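You operate a simulated robot arm through the tools that you are given. There is no shell and no other tool.

The job below is to be done with a simulated two-armed robot. You get a single attempt, and the scene is never put back.

Task
Change the flow pump's disc for the size on the job card.
Fine: switch the pump off before you unlock; lock the new disc in, then switch on again; the old disc goes into the empty holder; LOCK all the way; leave the FLOW knob and the third disc alone.

The check looks at the end state, three seconds after you hand in, the way a careful person would. Anything else that was tipped, shoved, dropped, spilled or broken makes it a failure.

Robot
Two 7-joint arms with fingered hands on one trunk that stands fixed in place. Base frame: the origin is at the foot of the trunk, x ahead of it, y to its left, z up. Lengths are in mm, angles in rad, forces in N, time in s.
The left shoulder is at [79, 125, 1117], the right one opposite. With the tool pointing down near the work surface each hand reaches from about 460 to 820 mm from the base axis, measured 20 degrees to its own side. Payload 3.6 kg a hand.
Tool frame (each hand has its own): the origin (TCP) lies between the finger pads and is the grasp point; the fingertips stand 30 mm ahead of it; z points along the fingers, y is the line along which they close. The gripper opens to 104 mm. The gripper's body begins 35 mm behind the TCP. The gripper is a hand of 4 fingers: y runs from the thumb to the fingers, the wrist lies at [-15, -104, -178] in the tool frame, and closing takes about 1.5 s.
Orientation is that of the tool frame in the base frame, as a unit quaternion [x, y, z, w]. With the fingers straight down and the wrist toward the robot, the tool's x, y and z point along [0, 1, 0], [1, 0, 0] and [0, 0, -1] of the base frame.

Tools
- The arms move only by the tool apply_moves. It takes "left_series", "right_series" or both (then of equal length, played together; a hand with none holds still); each is a list of rows, each a list of 7 numbers: the closure in counts, from 0 (fully open) to 255 (shut), then the shift along the base's x, y, z in units of 25 mm (1.0 is 25 mm), then the turn, a rotation vector about the base's x, y, z in units of 8 degrees (1.0 is 8 degrees). In form: [[claw, x, y, z, wx, wy, wz], ...]. A call has 1 to 20 rows; each row shifts and turns the commanded pose from where the row before left it. A call with a number of a shift or a turn outside -1 to 1 is refused whole. Each row takes 0.2 s and may step no farther than 50 mm and 0.15 rad from the row before; otherwise, or with a gripper value out of range, the whole call is refused. Where a pose cannot be reached the arm comes as near as it can. A force on the tool above 40 N (or 10 N above the force at the start of the call, whichever is more), or a blocked arm, ends the call early, and 0.2 s more pass. The fingers move at their own pace (about 72 mm/s each) and stop on an object; they squeeze with about 27 N. The grip force told is the motor's: it shows also when the fingers shut on nothing. Time passes only in rows, and 0.2 s behind the last, so rows that do not move let the fingers close. The reply holds the time, the measured pose of the TCP, the force on the tool along the base axes, the opening and the grip force, in the units named above and with some noise, with the torque about the TCP (base axes, N m) and any sound that the robot's microphone picked up.
- Cameras (640 x 400 px; columns grow to the right, rows downward): "scene" is now at [179.1, 56.5, 1279.7]; the picture's right is [0.60, -0.80, 0.00], its down [-0.26, -0.19, -0.95] and it looks along [0.76, 0.57, -0.32] (base axes); focal length 253 px, centre (320, 200). "left" rides on the left gripper at [-61, -92, -130] in its tool frame; the picture's right is [-0.81, -0.28, 0.52], its down [0.53, -0.71, 0.46] and it looks along [0.24, 0.64, 0.72] (tool axes); focal length 275 px, centre (320, 200). "right" rides on the right gripper at [61, -92, -130] in its tool frame; the picture's right is [-0.81, 0.28, -0.52], its down [-0.53, -0.71, 0.46] and it looks along [-0.24, 0.64, 0.72] (tool axes); focal length 275 px, centre (320, 200). There is no depth. A picture from a camera that has moved, and an enlarged one, comes with that camera's place and axes in the base frame and with its lens.
- get_image(camera): a new picture of that camera. No time passes.
- raise_lower(by): slides the trunk up (or, below 0, down) by that many mm; the arms and the scene camera ride with it, the base frame stays. It gives what a move gives, with no picture.
- preshape(shape, hand): the hand has 4 fingers and takes this shape, open, in about a second: jaw (thumb against the fingers, like two jaws); tri (thumb and two fingers); tip (a fingertip pinch); poke (one finger out to press); point (the index stretched); flat (the hand flat); cup (the hand cupped); fist (a fist). The gripper value then closes the fingers along that shape, each until it touches; the sizes above hold for jaw. It gives what a move gives, with no picture.
- head_to(pan, tilt): turns the head with the scene camera to pan (to the left, within 1.396 rad either way) and tilt (down, from -0.506 to 1.204), counted from straight ahead of the robot. It gives what a move gives.
- inspect(camera, box): a new picture of the part [left, top, right, bottom] of that camera's present view, enlarged. No time passes.
- finish_job(): hands the job in; it is judged then, once.

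Nothing tells you positions but the pictures and the camera data. Unless the task says otherwise, let go and move clear before handing in.

The tools are called as name(argument=value, ...) on one line, values as JSON. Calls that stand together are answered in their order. apply_moves: Moves the arms, as the interface text tells. Its arguments: {"type":"object","properties":{"left_series":{"type":"array"},"right_series":{"type":"array"}},"required":[]} The other tools are called the same way: raise_lower (by) slides the trunk up or down; preshape (shape, hand) gives the hand a shape; head_to (pan, tilt) turns the head that bears the scene camera; get_image (camera) takes a picture; inspect (camera, box) takes an enlarged picture of a part of a camera's view; finish_job () hands the job in.

At the start:

```text
clock: 0.0
left_position: [362.1, 367.9, 1241.9]
left_tcp_rot: [0.707, 0.707, 0.0, 0.0]
left_force: [0.3, 0.2, 0.4]
left_ft_torque: [0.04, 0.0, -0.01]
left_finger_gap: 103.5
left_grasp_force: 0.1
left_shape: jaw
right_position: [480.4, 66.4, 1204.9]
right_tcp_rot: [0.707, 0.707, 0.0, 0.001]
right_force: [-0.2, 0.3, -0.9]
right_ft_torque: [-0.01, 0.03, -0.02]
right_finger_gap: 103.6
right_grasp_force: 0.0
right_shape: jaw
trunk travel left (down, up): [-350.0, 186.0]
head pan, tilt: [0.642, 0.33]
```

scene: 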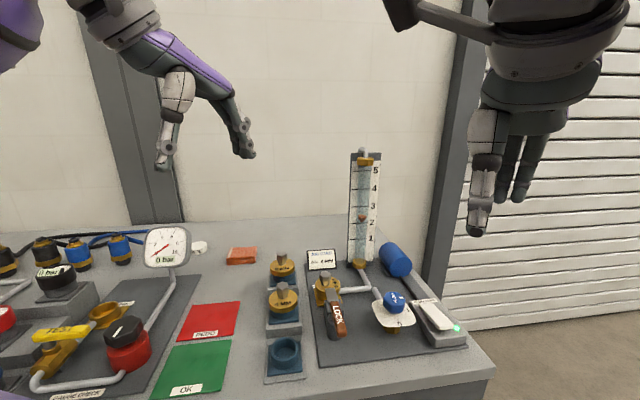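
right: 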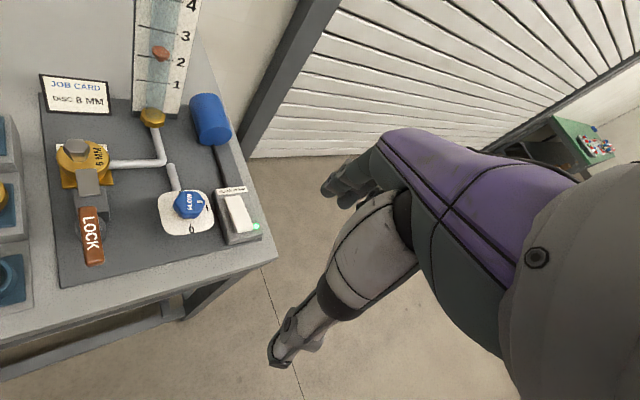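
left: 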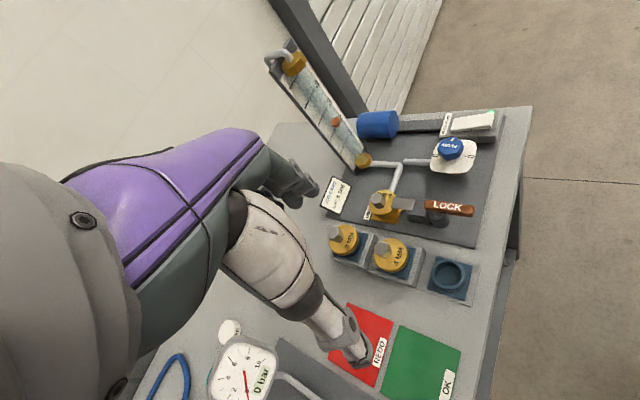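

I see a bench with the flow pump on its right end: a disc holder with a LOCK lever, a FLOW knob, a rocker switch with a green light, and three disc holders with one empty. I'll take close-up pictures before moving anything.

inspect(camera="scene", box=[240, 230, 480, 390])

inspect(camera="right", box=[0, 60, 280, 300])

inspect(camera="left", box=[310, 90, 540, 310])

```text
2.50 times, centred on (360, 310) of scene
camera zoom: at [179.1, 56.5, 1279.7], right [0.6, -0.8, 0.0], down [-0.26, -0.19, -0.95], along [0.76, 0.57, -0.32], focal length 632 px, centre (220, -75)
```

zoom: 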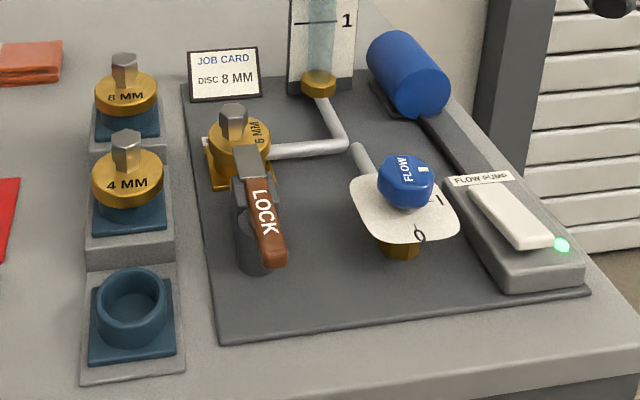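

```text
1.67 times, centred on (140, 180) of right
camera zoom: at [388.5, 128.8, 1335.3], right [0.28, -0.81, 0.52], down [-0.71, -0.53, -0.46], along [0.64, -0.24, -0.72], focal length 459 px, centre (620, 233)
```

zoom: 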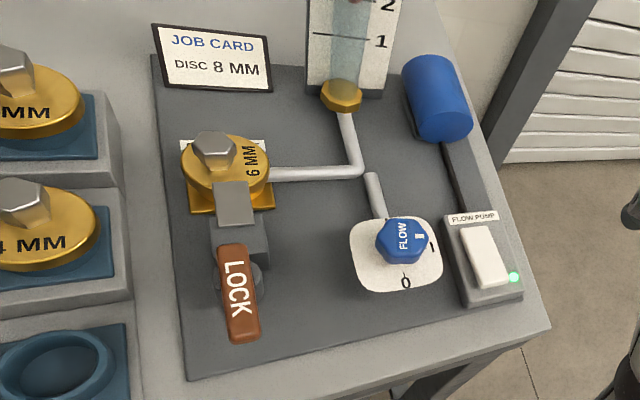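

```text
1.82 times, centred on (425, 200) of left
camera zoom: at [271.4, 306.6, 1371.8], right [-0.28, -0.81, -0.52], down [-0.71, 0.53, -0.46], along [0.64, 0.24, -0.72], focal length 500 px, centre (129, 200)
```

zoom: 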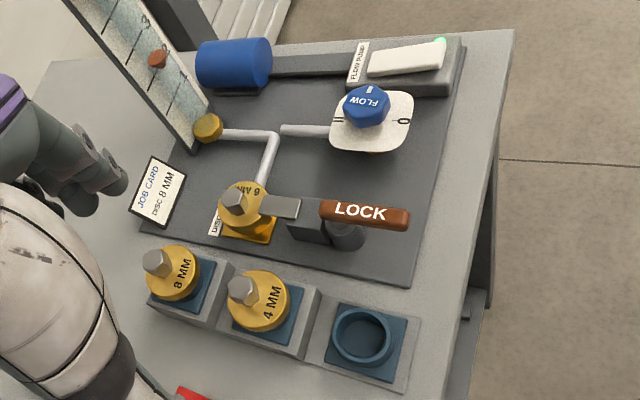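

The card says 8 MM and the pump holds the 6 MM disc. By triangulation the disc knob is near (586, 347, 924), the 8 MM disc near (541, 438, 964), the empty holder near (413, 309, 886) and the switch near (640, 114, 901). I'll look closer at the lever and switch.

inspect(camera="scene", box=[305, 260, 369, 340])

inspect(camera="right", box=[40, 130, 136, 280])

inspect(camera="left", box=[360, 160, 488, 240])

inspect(camera="scene", box=[405, 290, 469, 350])

inspect(camera="right", box=[200, 175, 280, 255])

inspect(camera="left", box=[430, 100, 510, 150])

inspect(camera="scene", box=[260, 240, 310, 390])

inspect(camera="left", box=[310, 210, 490, 310])

```text
5.00 times, centred on (337, 300) of scene
camera zoom: at [179.1, 56.5, 1279.7], right [0.6, -0.8, 0.0], down [-0.26, -0.19, -0.95], along [0.76, 0.57, -0.32], focal length 1265 px, centre (235, -300)
```

zoom: 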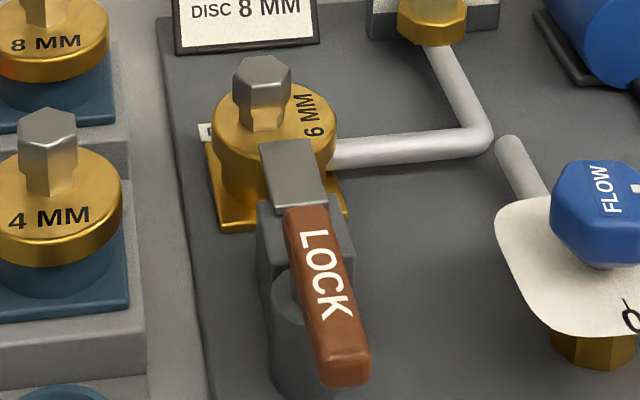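

```text
2.67 times, centred on (88, 205) of right
camera zoom: at [388.5, 128.8, 1335.3], right [0.28, -0.81, 0.52], down [-0.71, -0.53, -0.46], along [0.64, -0.24, -0.72], focal length 734 px, centre (939, 187)
```

zoom: 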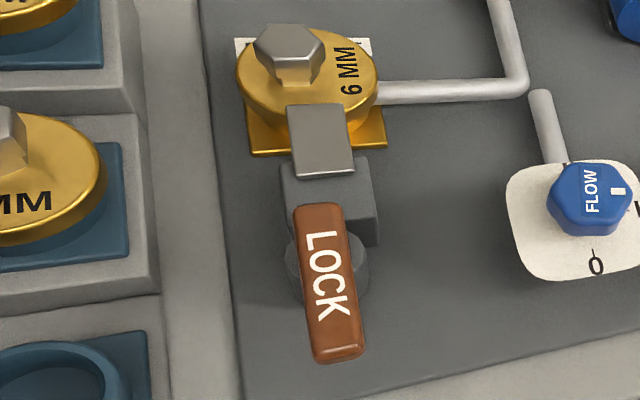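

```text
5.00 times, centred on (424, 200) of left
camera zoom: at [271.4, 306.6, 1371.8], right [-0.28, -0.81, -0.52], down [-0.71, 0.53, -0.46], along [0.64, 0.24, -0.72], focal length 1376 px, centre (-200, 200)
```

zoom: 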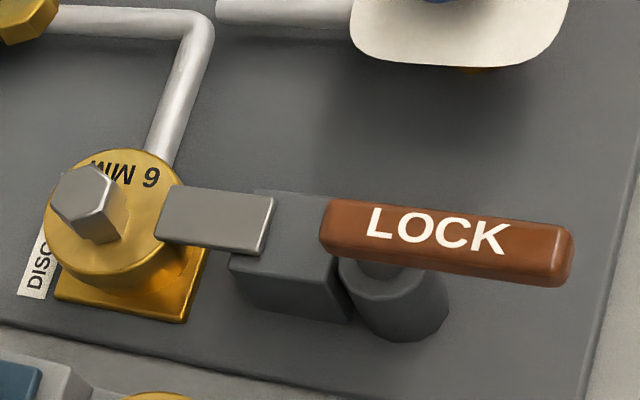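

```text
6.67 times, centred on (437, 320) of scene
camera zoom: at [179.1, 56.5, 1279.7], right [0.6, -0.8, 0.0], down [-0.26, -0.19, -0.95], along [0.76, 0.57, -0.32], focal length 1687 px, centre (-460, -600)
```

zoom: 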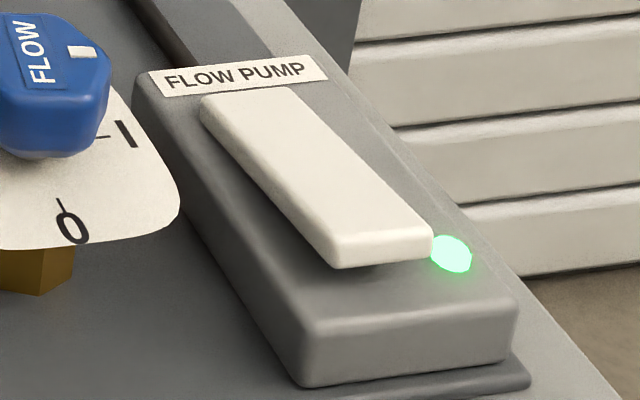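

```text
5.00 times, centred on (240, 215) of right
camera zoom: at [388.5, 128.8, 1335.3], right [0.28, -0.81, 0.52], down [-0.71, -0.53, -0.46], along [0.64, -0.24, -0.72], focal length 1376 px, centre (720, 125)
```

zoom: 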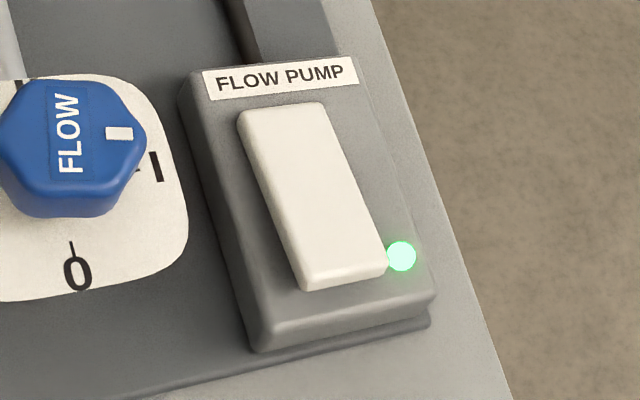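

```text
8.00 times, centred on (470, 125) of left
camera zoom: at [271.4, 306.6, 1371.8], right [-0.28, -0.81, -0.52], down [-0.71, 0.53, -0.46], along [0.64, 0.24, -0.72], focal length 2202 px, centre (-880, 800)
```

zoom: 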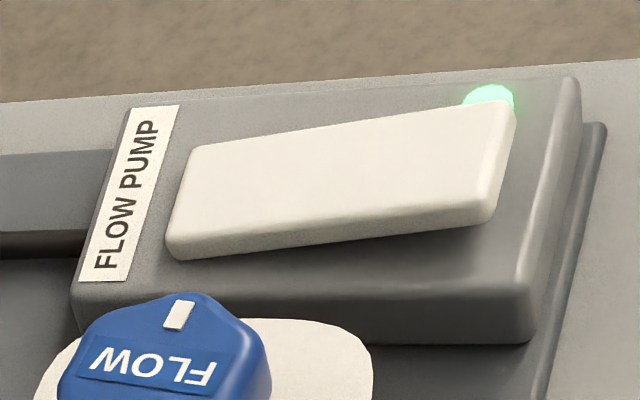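

```text
2.67 times, centred on (285, 315) of scene
camera zoom: at [179.1, 56.5, 1279.7], right [0.6, -0.8, 0.0], down [-0.26, -0.19, -0.95], along [0.76, 0.57, -0.32], focal length 675 px, centre (413, -107)
```

zoom: 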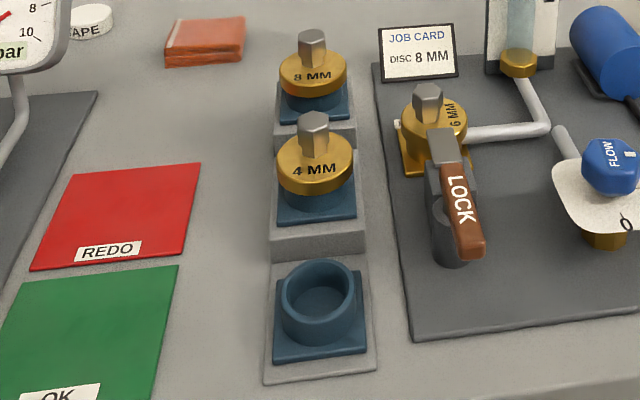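

```text
3.56 times, centred on (400, 260) of left
camera zoom: at [271.4, 306.6, 1371.8], right [-0.28, -0.81, -0.52], down [-0.71, 0.53, -0.46], along [0.64, 0.24, -0.72], focal length 979 px, centre (36, -13)
```

zoom: 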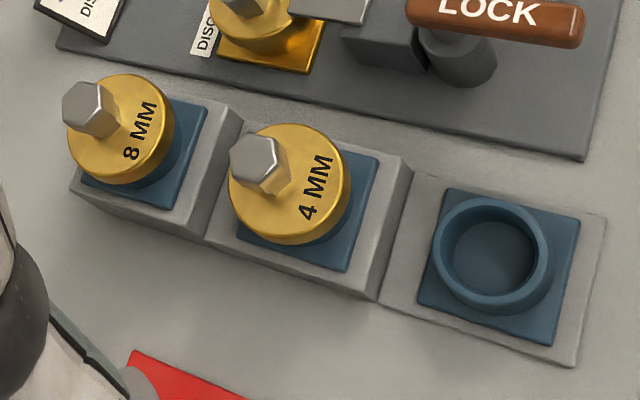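

The rocker's front end (by the lamp), near (614, 95, 911), is raised, so pressing it should switch the pump off. The lever seems to pivot on the dark post near (511, 268). I'll give the right hand a poke shape and tilt the head down for a better view.

preshape(hand="right", shape="poke")

head_to(pan=0.45, tilt=0.55)

get_image(camera="scene")

get_image(camera="right")

```text
clock: 0.9
left_position: [361.6, 367.6, 1243.2]
left_tcp_rot: [0.707, 0.707, 0.0, 0.0]
left_force: [-0.4, 0.5, -0.5]
left_ft_torque: [0.01, -0.02, 0.01]
left_finger_gap: 104.1
left_grasp_force: 0.0
left_shape: jaw
right_position: [479.2, 65.3, 1204.7]
right_tcp_rot: [0.707, 0.707, 0.0, 0.0]
right_force: [-1.3, 0.1, 0.1]
right_ft_torque: [0.0, 0.03, -0.01]
right_finger_gap: 0.1
right_grasp_force: 0.1
right_shape: poke
trunk travel left (down, up): [-350.0, 186.0]
head pan, tilt: [0.642, 0.33]
```

```text
clock: 1.6
left_position: [360.6, 367.9, 1241.2]
left_tcp_rot: [0.707, 0.707, 0.0, 0.0]
left_force: [0.4, -0.7, 0.3]
left_ft_torque: [0.02, -0.01, -0.05]
left_finger_gap: 103.6
left_grasp_force: 0.0
left_shape: jaw
right_position: [480.4, 67.0, 1203.9]
right_tcp_rot: [0.707, 0.707, 0.0, 0.0]
right_force: [1.0, -0.6, -0.2]
right_ft_torque: [-0.01, -0.02, 0.0]
right_finger_gap: 0.0
right_grasp_force: 0.1
right_shape: poke
trunk travel left (down, up): [-350.0, 186.0]
head pan, tilt: [0.45, 0.55]
```

```text
taken
camera scene: at [185.2, 39.8, 1259.5], right [0.44, -0.9, 0.0], down [-0.47, -0.23, -0.85], along [0.77, 0.37, -0.52], focal length 253 px, centre (320, 200)
```

scene: 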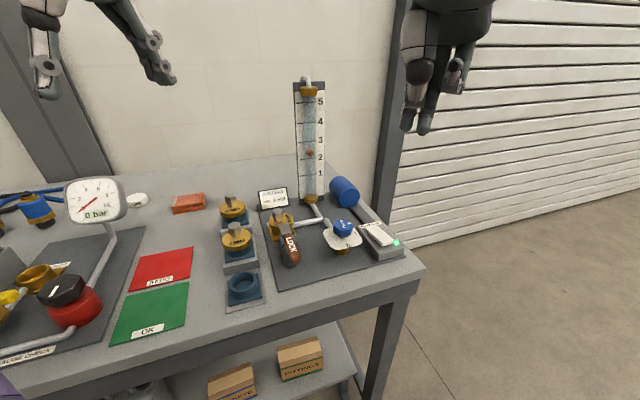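

```text
taken
camera right: at [388.5, 128.8, 1335.3], right [0.28, -0.81, 0.52], down [-0.71, -0.53, -0.46], along [0.64, -0.24, -0.72], focal length 275 px, centre (320, 200)
```

right: 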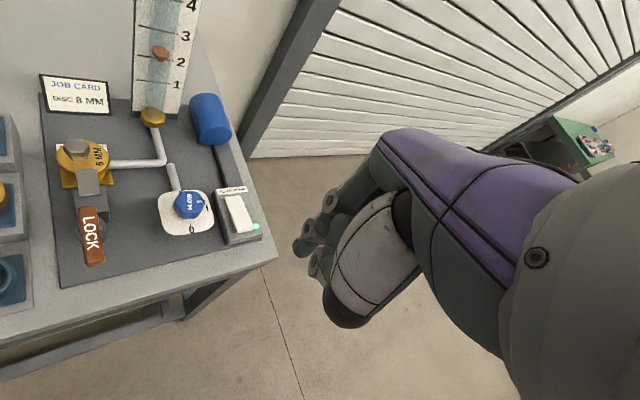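

The poke shape is on, but I can't yet tell which finger is out. I'll zoom in on the hand from both cameras.

inspect(camera="right", box=[270, 150, 430, 340])

inspect(camera="scene", box=[380, 0, 500, 145])

inspect(camera="scene", box=[210, 170, 420, 310])

```text
2.11 times, centred on (350, 245) of right
camera zoom: at [388.5, 128.8, 1335.3], right [0.28, -0.81, 0.52], down [-0.71, -0.53, -0.46], along [0.64, -0.24, -0.72], focal length 580 px, centre (257, 105)
```

zoom: 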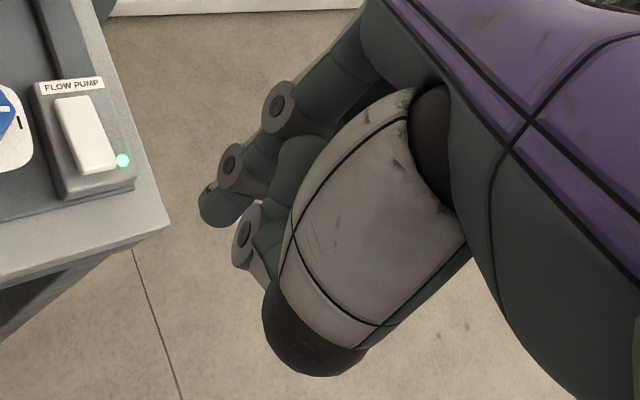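

```text
2.76 times, centred on (440, 72) of scene
camera zoom: at [185.2, 39.8, 1259.5], right [0.44, -0.9, 0.0], down [-0.47, -0.23, -0.85], along [0.77, 0.37, -0.52], focal length 698 px, centre (-11, 552)
```

zoom: 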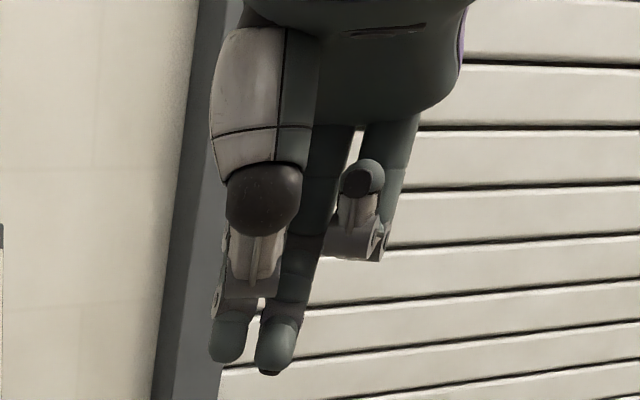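

```text
2.86 times, centred on (315, 240) of scene
camera zoom: at [185.2, 39.8, 1259.5], right [0.44, -0.9, 0.0], down [-0.47, -0.23, -0.85], along [0.77, 0.37, -0.52], focal length 723 px, centre (334, 86)
```

zoom: 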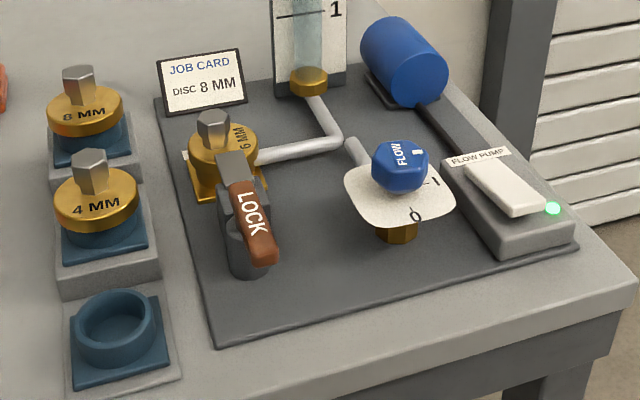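

The poke shape has two fingertips side by side, straddling the tool axis about 30 mm ahead of the TCP. I'll bring the right hand above the raised end of the rocker with a 45° yaw to match the bench, stopping short of contact.

apply_moves(right_series=[[0, 0.556, 0.132, -0.95, 0, 0, 0.5625], [0, 0.556, 0.132, -0.95, 0, 0, 0.5625], [0, 0.556, 0.132, -0.95, 0, 0, 0.5625], [0, 0.556, 0.132, -0.95, 0, 0, 0.5625], [0, 0.556, 0.132, -0.95, 0, 0, 0.5625], [0, 0.556, 0.132, -0.95, 0, 0, 0.5625], [0, 0.556, 0.132, -0.95, 0, 0, 0.5625], [0, 0.556, 0.132, -0.95, 0, 0, 0.5625], [0, 0.556, 0.132, -0.95, 0, 0, 0.5625], [0, 0.556, 0.132, -0.95, 0, 0, 0.5625], [0, 0, 0, 0, 0, 0, 0], [0, 0, 0, 0, 0, 0, 0]])

get_image(camera="scene")

get_image(camera="right")

get_image(camera="left")

```text
clock: 4.2
left_position: [362.1, 368.2, 1242.3]
left_tcp_rot: [0.707, 0.707, 0.0, 0.001]
left_force: [-0.3, 0.9, 0.2]
left_ft_torque: [0.0, 0.01, 0.01]
left_finger_gap: 103.6
left_grasp_force: 0.1
left_shape: jaw
right_position: [618.5, 100.5, 967.0]
right_tcp_rot: [0.383, 0.924, 0.0, 0.0]
right_force: [-0.3, -0.6, -0.3]
right_ft_torque: [0.0, -0.05, 0.03]
right_finger_gap: 0.0
right_grasp_force: 0.1
right_shape: poke
trunk travel left (down, up): [-350.0, 186.0]
head pan, tilt: [0.45, 0.55]
```

```text
taken
camera scene: at [185.4, 39.8, 1259.5], right [0.44, -0.9, 0.0], down [-0.47, -0.23, -0.85], along [0.77, 0.37, -0.52], focal length 253 px, centre (320, 200)
```

scene: 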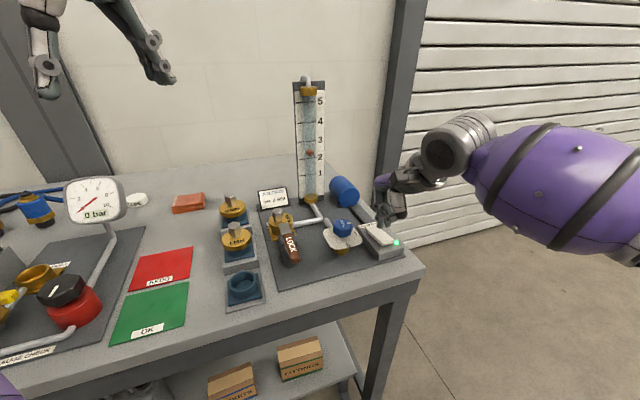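

```text
taken
camera right: at [510.4, 80.5, 1097.7], right [0.77, -0.38, 0.52], down [-0.13, -0.88, -0.46], along [0.63, 0.28, -0.72], focal length 275 px, centre (320, 200)
```

right: 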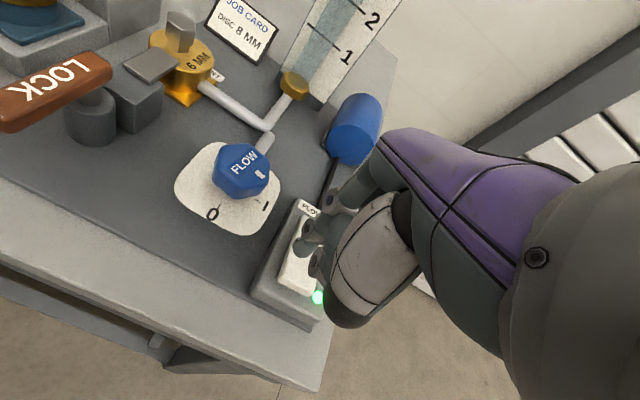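

```text
taken
camera left: at [271.6, 306.6, 1371.8], right [-0.28, -0.81, -0.52], down [-0.71, 0.53, -0.46], along [0.64, 0.24, -0.72], focal length 275 px, centre (320, 200)
```

left: 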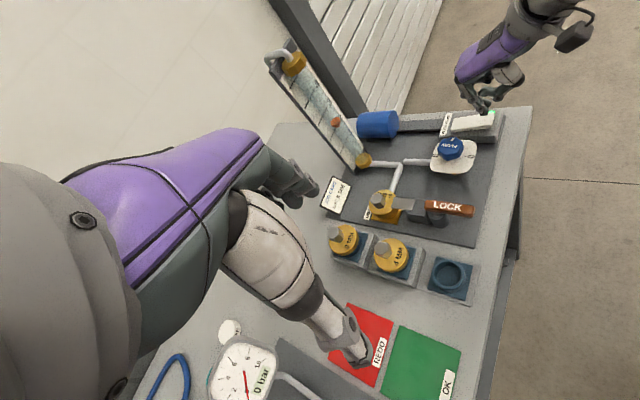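

inspect(camera="scene", box=[340, 150, 440, 270])

inspect(camera="left", box=[430, 50, 530, 150])

inspect(camera="right", box=[240, 180, 360, 340])

inspect(camera="right", box=[0, 0, 260, 160])

```text
3.33 times, centred on (390, 210) of scene
camera zoom: at [185.4, 39.8, 1259.5], right [0.44, -0.9, 0.0], down [-0.47, -0.23, -0.85], along [0.77, 0.37, -0.52], focal length 843 px, centre (87, 167)
```

zoom: 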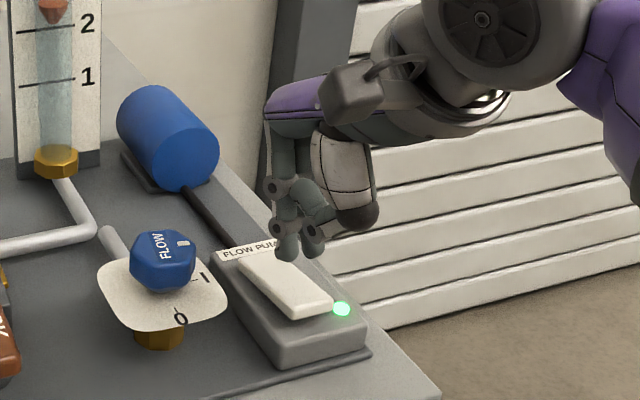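

```text
4.00 times, centred on (480, 100) of left
camera zoom: at [271.6, 306.6, 1371.8], right [-0.28, -0.81, -0.52], down [-0.71, 0.53, -0.46], along [0.64, 0.24, -0.72], focal length 1101 px, centre (-320, 600)
```

zoom: 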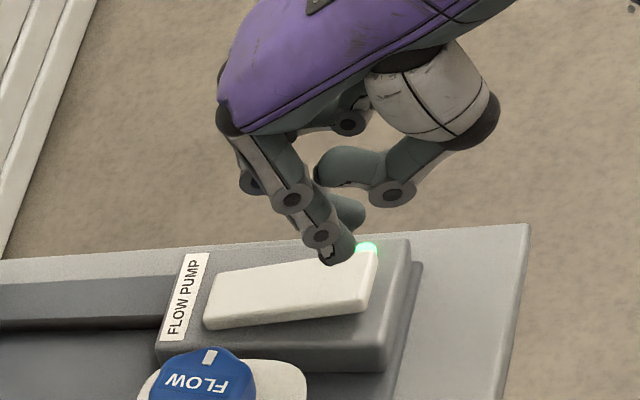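

```text
2.50 times, centred on (300, 260) of right
camera zoom: at [510.4, 80.5, 1097.7], right [0.77, -0.38, 0.52], down [-0.13, -0.88, -0.46], along [0.63, 0.28, -0.72], focal length 688 px, centre (370, 50)
```

zoom: 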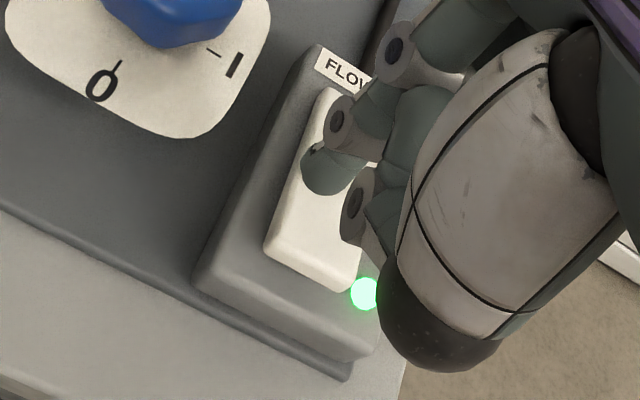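

```text
2.46 times, centred on (130, 80) of right
camera zoom: at [510.4, 80.5, 1097.7], right [0.77, -0.38, 0.52], down [-0.13, -0.88, -0.46], along [0.63, 0.28, -0.72], focal length 678 px, centre (788, 495)
```

zoom: 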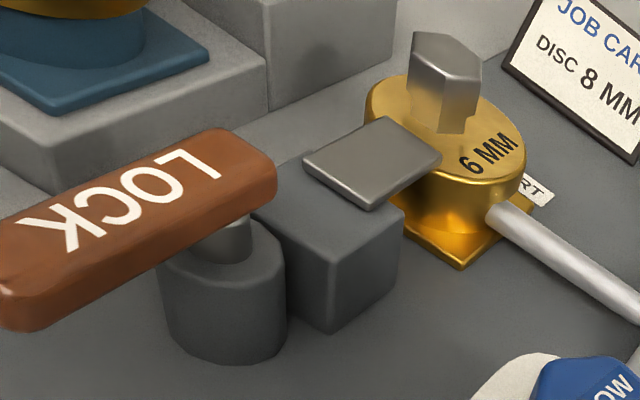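

The two fingertips are centred over the raised end at about (623, 103), roughly 26 mm above it. I'll press down in small steps.

apply_moves(right_series=[[0, 0, 0, -0.8, 0, 0, 0], [0, 0, 0, -0.2, 0, 0, 0], [0, 0, 0, -0.2, 0, 0, 0], [0, 0, 0, -0.2, 0, 0, 0], [0, 0, 0, 0, 0, 0, 0]])

inspect(camera="scene", box=[340, 150, 440, 270])

inspect(camera="left", box=[430, 50, 530, 150])

```text
clock: 5.5
left_position: [363.0, 367.7, 1242.5]
left_tcp_rot: [0.707, 0.707, 0.0, 0.0]
left_force: [0.1, 0.4, -0.2]
left_ft_torque: [-0.01, 0.02, 0.0]
left_finger_gap: 103.7
left_grasp_force: 0.0
left_shape: jaw
right_position: [620.2, 101.9, 931.0]
right_tcp_rot: [0.383, 0.924, 0.0, 0.001]
right_force: [-0.3, 0.6, -0.9]
right_ft_torque: [0.02, 0.01, 0.03]
right_finger_gap: 0.0
right_grasp_force: 0.1
right_shape: poke
trunk travel left (down, up): [-350.0, 186.0]
head pan, tilt: [0.45, 0.55]
```

```text
3.33 times, centred on (390, 210) of scene
camera zoom: at [185.3, 39.8, 1259.5], right [0.44, -0.9, 0.0], down [-0.47, -0.23, -0.85], along [0.77, 0.37, -0.52], focal length 843 px, centre (87, 167)
```

zoom: 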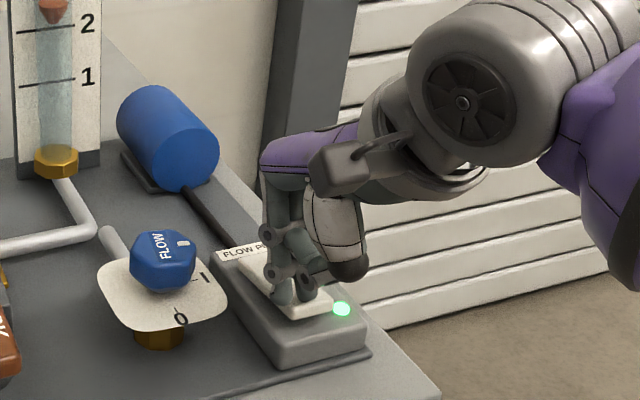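

```text
4.00 times, centred on (480, 100) of left
camera zoom: at [271.4, 306.5, 1371.8], right [-0.28, -0.81, -0.52], down [-0.71, 0.53, -0.46], along [0.64, 0.24, -0.72], focal length 1101 px, centre (-320, 600)
```

zoom: 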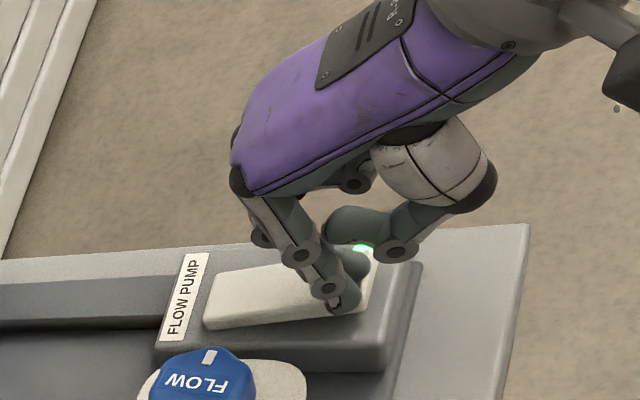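

There's no contact yet, so the rocker surface is a little lower than I estimated. I'll continue down in small steps.

apply_moves(right_series=[[0, 0, 0, -0.12, 0, 0, 0], [0, 0, 0, -0.12, 0, 0, 0], [0, 0, 0, -0.12, 0, 0, 0], [0, 0, 0, 0, 0, 0, 0]])

inspect(camera="left", box=[430, 50, 530, 150])

```text
clock: 6.5
left_position: [361.0, 367.5, 1241.6]
left_tcp_rot: [0.708, 0.706, -0.001, 0.0]
left_force: [0.1, 0.4, 0.0]
left_ft_torque: [0.03, 0.0, -0.02]
left_finger_gap: 103.9
left_grasp_force: 0.1
left_shape: jaw
right_position: [619.4, 99.9, 922.6]
right_tcp_rot: [0.383, 0.924, 0.0, 0.0]
right_force: [0.1, 0.4, 0.5]
right_ft_torque: [-0.02, -0.01, -0.01]
right_finger_gap: 0.0
right_grasp_force: 0.1
right_shape: poke
trunk travel left (down, up): [-350.0, 186.0]
head pan, tilt: [0.45, 0.55]
```

```text
4.00 times, centred on (480, 100) of left
camera zoom: at [271.4, 306.5, 1371.8], right [-0.28, -0.81, -0.52], down [-0.71, 0.53, -0.46], along [0.64, 0.24, -0.72], focal length 1101 px, centre (-320, 600)
```

zoom: 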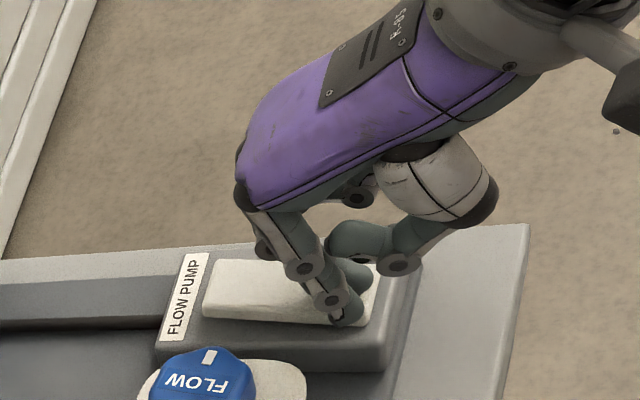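

The rocker looks level or flipped now. I'll check it in the scene view before pressing any further.

inspect(camera="scene", box=[360, 200, 420, 260])

inspect(camera="right", box=[240, 180, 360, 340])

```text
6.67 times, centred on (390, 230) of scene
camera zoom: at [185.3, 39.8, 1259.5], right [0.44, -0.9, 0.0], down [-0.47, -0.23, -0.85], along [0.77, 0.37, -0.52], focal length 1687 px, centre (-147, 0)
```

zoom: 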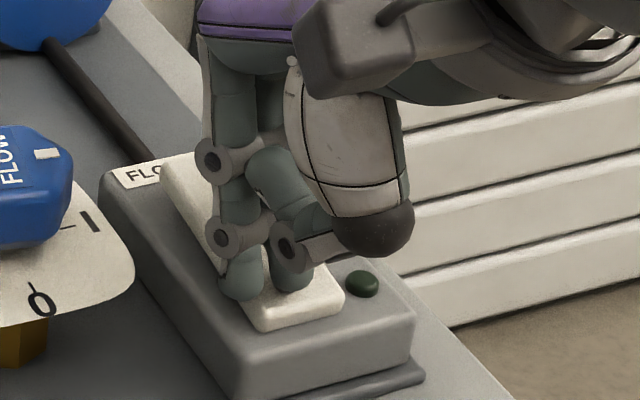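

```text
2.50 times, centred on (300, 260) of right
camera zoom: at [511.1, 79.4, 1053.4], right [0.77, -0.38, 0.52], down [-0.13, -0.88, -0.46], along [0.63, 0.28, -0.72], focal length 688 px, centre (370, 50)
```

zoom: 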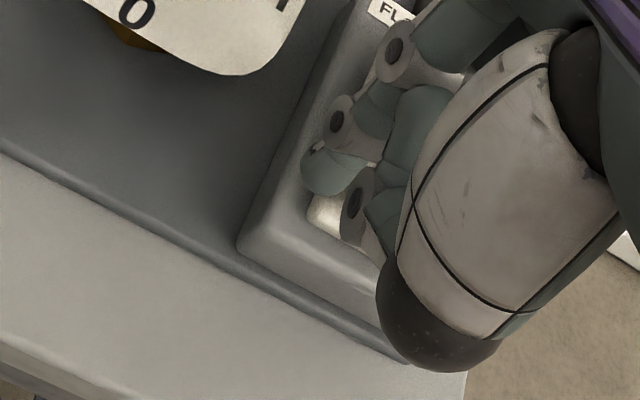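

The lamp is out and the rocker is flipped, so the pump is off. Next I'll lift the right hand clear and bring the left jaw hand above the end of the LOCK handle near (476, 236), yawed so the fingers straddle it.

apply_moves(right_series=[[0, 0, 0, 1, 0, 0, 0], [0, 0, 0, 1, 0, 0, 0], [0, 0, 0, 1, 0, 0, 0], [0, 0, 0, 1, 0, 0, 0], [0, -0.4, -0.8, 0.8, 0, 0, 0], [0, -0.4, -0.8, 0.8, 0, 0, 0], [0, -0.4, -0.8, 0.8, 0, 0, 0], [0, -0.4, -0.8, 0.4, 0, 0, 0], [0, 0, 0, 0, 0, 0, 0], [0, 0, 0, 0, 0, 0, 0], [0, 0, 0, 0, 0, 0, 0], [0, 0, 0, 0, 0, 0, 0], [0, 0, 0, 0, 0, 0, 0]], left_series=[[100, 0.38, -0.44, -0.797, 0, 0, -0.469], [100, 0.38, -0.44, -0.797, 0, 0, -0.469], [100, 0.38, -0.44, -0.797, 0, 0, -0.469], [100, 0.38, -0.44, -0.797, 0, 0, -0.469], [100, 0.38, -0.44, -0.797, 0, 0, -0.469], [100, 0.38, -0.44, -0.797, 0, 0, -0.469], [100, 0.38, -0.44, -0.797, 0, 0, -0.469], [100, 0.38, -0.44, -0.797, 0, 0, -0.469], [100, 0.38, -0.44, -0.797, 0, 0, -0.469], [100, 0.38, -0.44, -0.797, 0, 0, -0.469], [100, 0.38, -0.44, -0.797, 0, 0, -0.469], [100, 0.38, -0.44, -0.797, 0, 0, -0.469], [100, 0, 0, 0, 0, 0, 0]])

get_image(camera="scene")

get_image(camera="left")

get_image(camera="right")

```text
clock: 9.2
left_position: [477.6, 234.2, 1003.2]
left_tcp_rot: [0.924, 0.383, 0.001, 0.0]
left_force: [0.8, -0.3, 0.7]
left_ft_torque: [-0.02, -0.02, -0.03]
left_finger_gap: 63.5
left_grasp_force: 0.0
left_shape: jaw
right_position: [578.5, 21.1, 1093.7]
right_tcp_rot: [0.383, 0.924, 0.0, 0.0]
right_force: [0.5, 0.1, 0.3]
right_ft_torque: [0.01, 0.0, 0.02]
right_finger_gap: 0.0
right_grasp_force: 0.0
right_shape: poke
trunk travel left (down, up): [-350.0, 186.0]
head pan, tilt: [0.45, 0.55]
```

```text
taken
camera scene: at [185.0, 39.9, 1259.5], right [0.44, -0.9, 0.0], down [-0.47, -0.23, -0.85], along [0.77, 0.37, -0.52], focal length 253 px, centre (320, 200)
```

scene: 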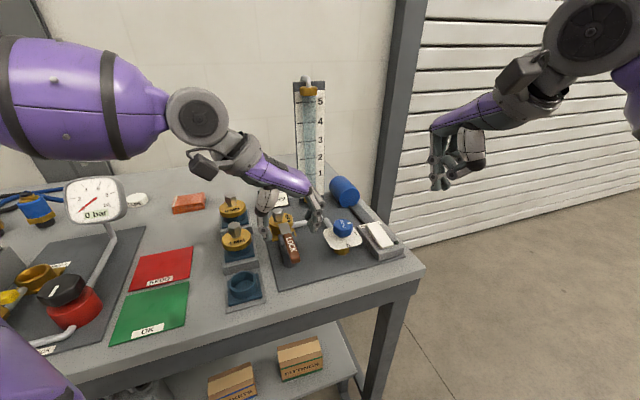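

```text
taken
camera left: at [370.0, 256.9, 1132.7], right [-0.77, -0.38, -0.52], down [-0.13, 0.88, -0.46], along [0.63, -0.28, -0.72], focal length 275 px, centre (320, 200)
```

left: 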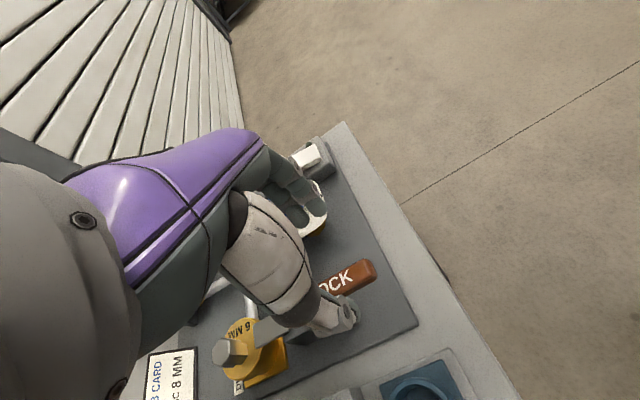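

```text
taken
camera right: at [471.1, -0.3, 1224.6], right [0.77, -0.38, 0.52], down [-0.13, -0.88, -0.46], along [0.63, 0.28, -0.72], focal length 275 px, centre (320, 200)
```

right: 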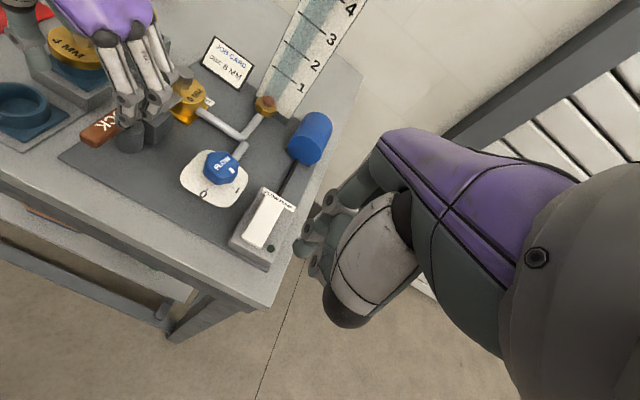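

The left hand is over the handle and shows several parallel fingers opposite the thumb. I'll zoom in to see how wide they are before descending.

inspect(camera="right", box=[50, 0, 250, 180])

inspect(camera="scene", box=[200, 130, 360, 290])

inspect(camera="left", box=[220, 130, 420, 350])

```text
2.22 times, centred on (150, 90) of right
camera zoom: at [471.1, -0.3, 1224.6], right [0.77, -0.38, 0.52], down [-0.13, -0.88, -0.46], along [0.63, 0.28, -0.72], focal length 612 px, centre (698, 444)
```

zoom: 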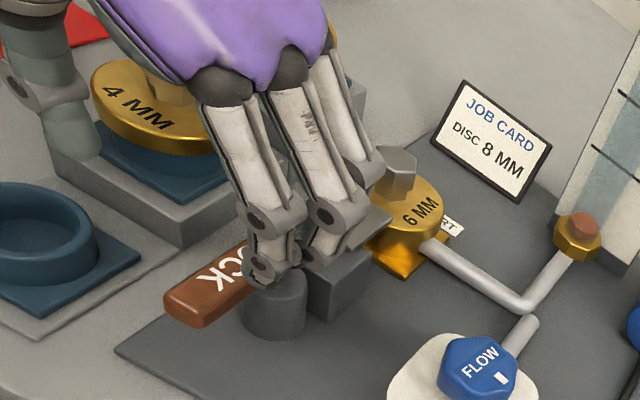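

```text
2.50 times, centred on (280, 210) of scene
camera zoom: at [185.0, 39.9, 1259.5], right [0.44, -0.9, 0.0], down [-0.47, -0.23, -0.85], along [0.77, 0.37, -0.52], focal length 632 px, centre (420, 175)
```

zoom: 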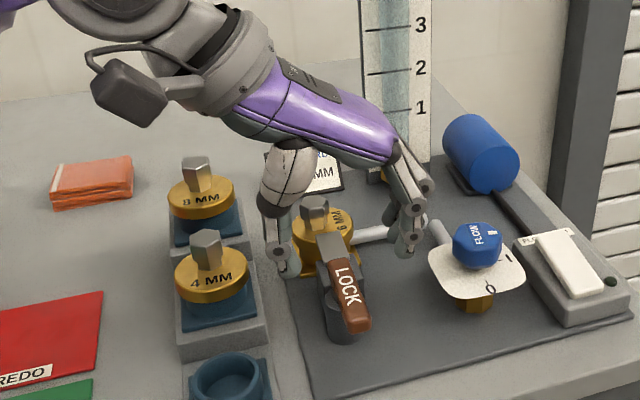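

```text
1.82 times, centred on (320, 240) of left
camera zoom: at [370.0, 256.9, 1132.7], right [-0.77, -0.38, -0.52], down [-0.13, 0.88, -0.46], along [0.63, -0.28, -0.72], focal length 500 px, centre (320, 127)
```

zoom: 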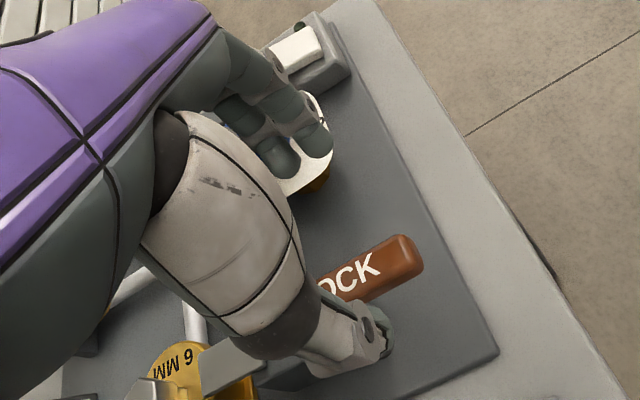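

Jaw uses three fingers and is wide. I'll try the fingertip-pinch shape on the left hand, which is still well above everything, to see if it's narrower.

preshape(hand="left", shape="tip")

inspect(camera="right", box=[50, 0, 250, 180])

inspect(camera="scene", box=[200, 130, 360, 290])

inspect(camera="left", box=[220, 130, 420, 350])

```text
clock: 10.2
left_position: [476.4, 235.6, 1001.7]
left_tcp_rot: [0.924, 0.383, 0.0, 0.0]
left_force: [-0.3, 0.4, 0.2]
left_ft_torque: [0.01, 0.01, 0.01]
left_finger_gap: 104.1
left_grasp_force: 0.0
left_shape: tip
right_position: [578.3, 22.6, 1093.6]
right_tcp_rot: [0.383, 0.924, 0.0, 0.0]
right_force: [-0.2, -0.9, 0.5]
right_ft_torque: [0.0, -0.02, -0.03]
right_finger_gap: 0.1
right_grasp_force: 0.1
right_shape: poke
trunk travel left (down, up): [-350.0, 186.0]
head pan, tilt: [0.45, 0.55]
```

```text
2.22 times, centred on (150, 90) of right
camera zoom: at [471.3, -0.3, 1224.5], right [0.77, -0.38, 0.52], down [-0.13, -0.88, -0.46], along [0.63, 0.28, -0.72], focal length 612 px, centre (698, 444)
```

zoom: 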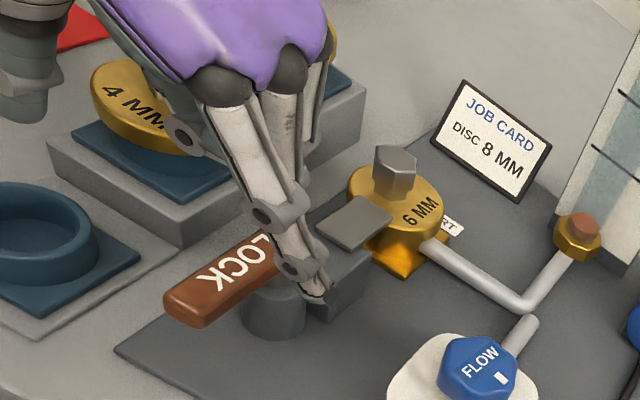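

```text
2.50 times, centred on (280, 210) of scene
camera zoom: at [185.3, 39.8, 1259.5], right [0.44, -0.9, 0.0], down [-0.47, -0.23, -0.85], along [0.77, 0.37, -0.52], focal length 632 px, centre (420, 175)
```

zoom: 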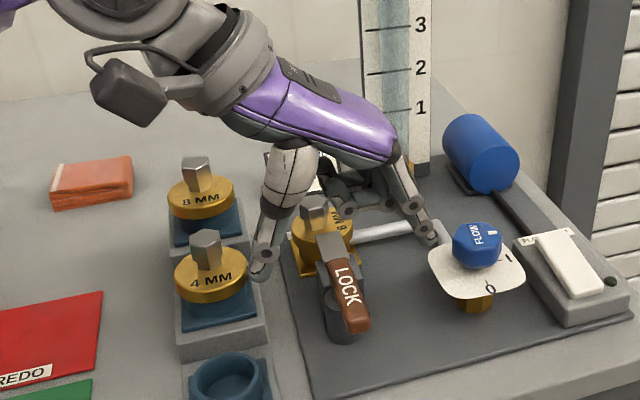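

```text
1.82 times, centred on (320, 240) of left
camera zoom: at [370.1, 256.9, 1132.8], right [-0.77, -0.38, -0.52], down [-0.13, 0.88, -0.46], along [0.63, -0.28, -0.72], focal length 500 px, centre (320, 127)
```

zoom: 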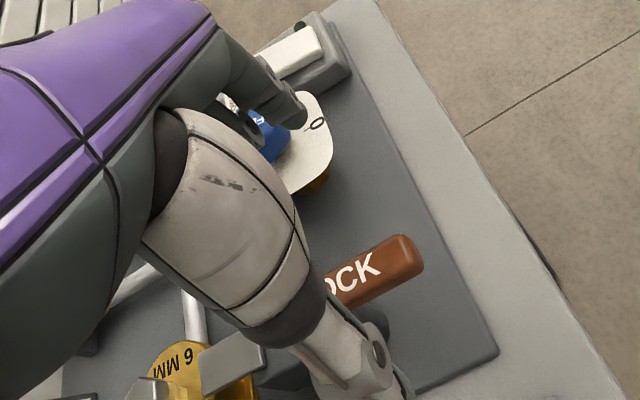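

The tip shape pinches with the thumb and one finger, which is much narrower. I'll close it part way to see where the two tips meet relative to the TCP.

apply_moves(left_series=[[140, 0, 0, 0, 0, 0, 0], [140, 0, 0, 0, 0, 0, 0], [140, 0, 0, 0, 0, 0, 0], [140, 0, 0, 0, 0, 0, 0], [140, 0, 0, 0, 0, 0, 0]])

inspect(camera="right", box=[50, 0, 250, 180])

inspect(camera="scene", box=[240, 170, 340, 270])

inspect(camera="left", box=[220, 130, 420, 350])

```text
clock: 11.3
left_position: [476.6, 234.7, 1001.9]
left_tcp_rot: [0.924, 0.383, 0.0, 0.0]
left_force: [-0.4, -0.5, 0.4]
left_ft_torque: [0.03, 0.03, -0.03]
left_finger_gap: 47.7
left_grasp_force: 0.0
left_shape: tip
right_position: [578.5, 20.4, 1094.5]
right_tcp_rot: [0.383, 0.924, 0.0, -0.001]
right_force: [0.8, -0.6, 0.3]
right_ft_torque: [0.03, 0.01, -0.03]
right_finger_gap: 0.1
right_grasp_force: 0.2
right_shape: poke
trunk travel left (down, up): [-350.0, 186.0]
head pan, tilt: [0.45, 0.55]
```

```text
2.22 times, centred on (150, 90) of right
camera zoom: at [471.4, -0.3, 1224.5], right [0.77, -0.38, 0.52], down [-0.13, -0.88, -0.46], along [0.63, 0.28, -0.72], focal length 612 px, centre (698, 444)
```

zoom: 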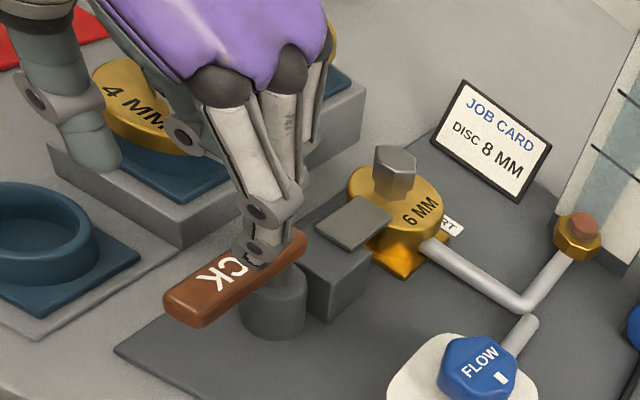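

```text
4.00 times, centred on (290, 220) of scene
camera zoom: at [185.3, 39.8, 1259.5], right [0.44, -0.9, 0.0], down [-0.47, -0.23, -0.85], along [0.77, 0.37, -0.52], focal length 1012 px, centre (440, 120)
```

zoom: 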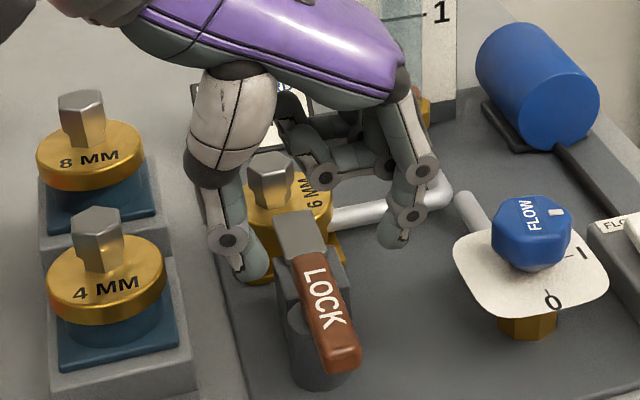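

```text
1.82 times, centred on (320, 240) of left
camera zoom: at [370.1, 256.9, 1132.8], right [-0.77, -0.38, -0.52], down [-0.13, 0.88, -0.46], along [0.63, -0.28, -0.72], focal length 500 px, centre (320, 127)
```

zoom: 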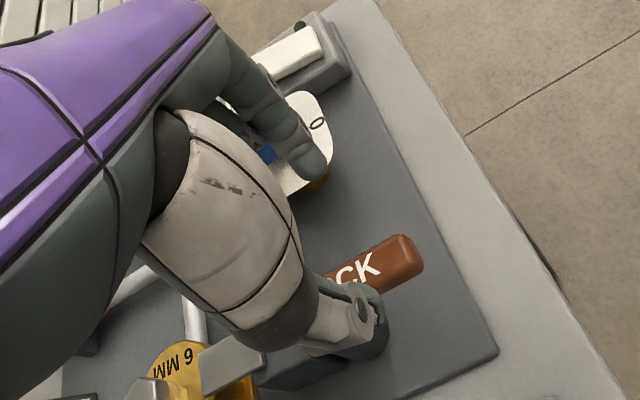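

The pinch is centred on the TCP, with about 48 mm between the tips. I'll descend so the tips straddle the handle near its outer end, then look before closing.

apply_moves(left_series=[[140, 0.13, 0.12, -0.6, 0, 0, 0], [140, 0.13, 0.12, -0.6, 0, 0, 0], [140, 0, 0, -0.6, 0, 0, 0], [140, 0, 0, -0.6, 0, 0, 0], [140, 0, 0, -0.25, 0, 0, 0], [140, 0, 0, 0, 0, 0, 0]])

inspect(camera="right", box=[50, 0, 250, 180])

inspect(camera="scene", box=[240, 170, 340, 270])

inspect(camera="left", box=[220, 130, 420, 350])

```text
clock: 12.8
left_position: [482.8, 240.8, 937.3]
left_tcp_rot: [0.924, 0.383, 0.0, 0.0]
left_force: [0.4, -0.4, -0.3]
left_ft_torque: [0.01, 0.01, 0.02]
left_finger_gap: 47.4
left_grasp_force: 0.0
left_shape: tip
right_position: [579.0, 20.1, 1094.9]
right_tcp_rot: [0.383, 0.924, 0.0, 0.0]
right_force: [-0.2, -0.4, -0.2]
right_ft_torque: [-0.03, 0.01, 0.01]
right_finger_gap: 0.0
right_grasp_force: 0.0
right_shape: poke
trunk travel left (down, up): [-350.0, 186.0]
head pan, tilt: [0.45, 0.55]
```

```text
2.22 times, centred on (150, 90) of right
camera zoom: at [471.4, -0.3, 1224.5], right [0.77, -0.38, 0.52], down [-0.13, -0.88, -0.46], along [0.63, 0.28, -0.72], focal length 612 px, centre (698, 444)
```

zoom: 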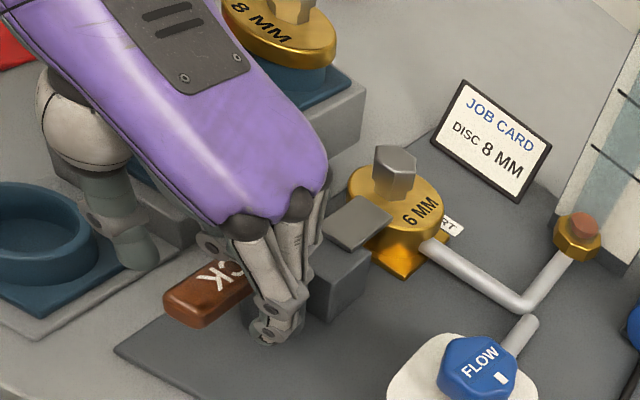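

```text
4.00 times, centred on (290, 220) of scene
camera zoom: at [185.3, 39.8, 1259.5], right [0.44, -0.9, 0.0], down [-0.47, -0.23, -0.85], along [0.77, 0.37, -0.52], focal length 1012 px, centre (440, 120)
```

zoom: 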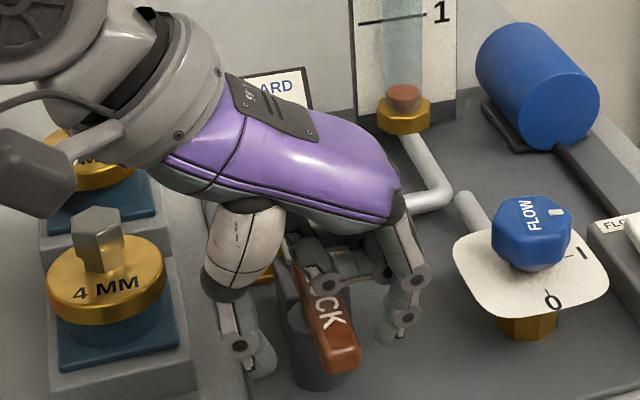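

```text
1.82 times, centred on (320, 240) of left
camera zoom: at [376.1, 263.5, 1066.8], right [-0.77, -0.38, -0.52], down [-0.13, 0.88, -0.46], along [0.63, -0.28, -0.72], focal length 500 px, centre (320, 127)
```

zoom: 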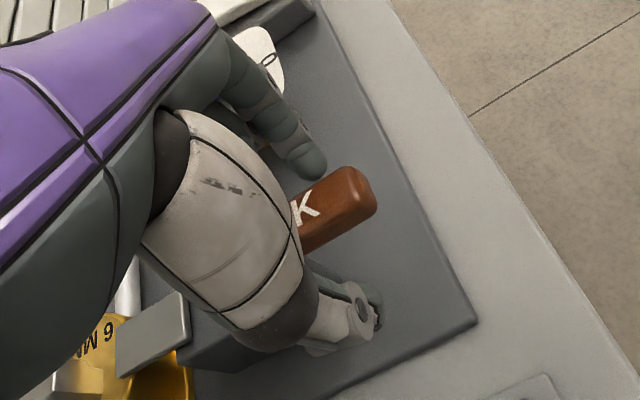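

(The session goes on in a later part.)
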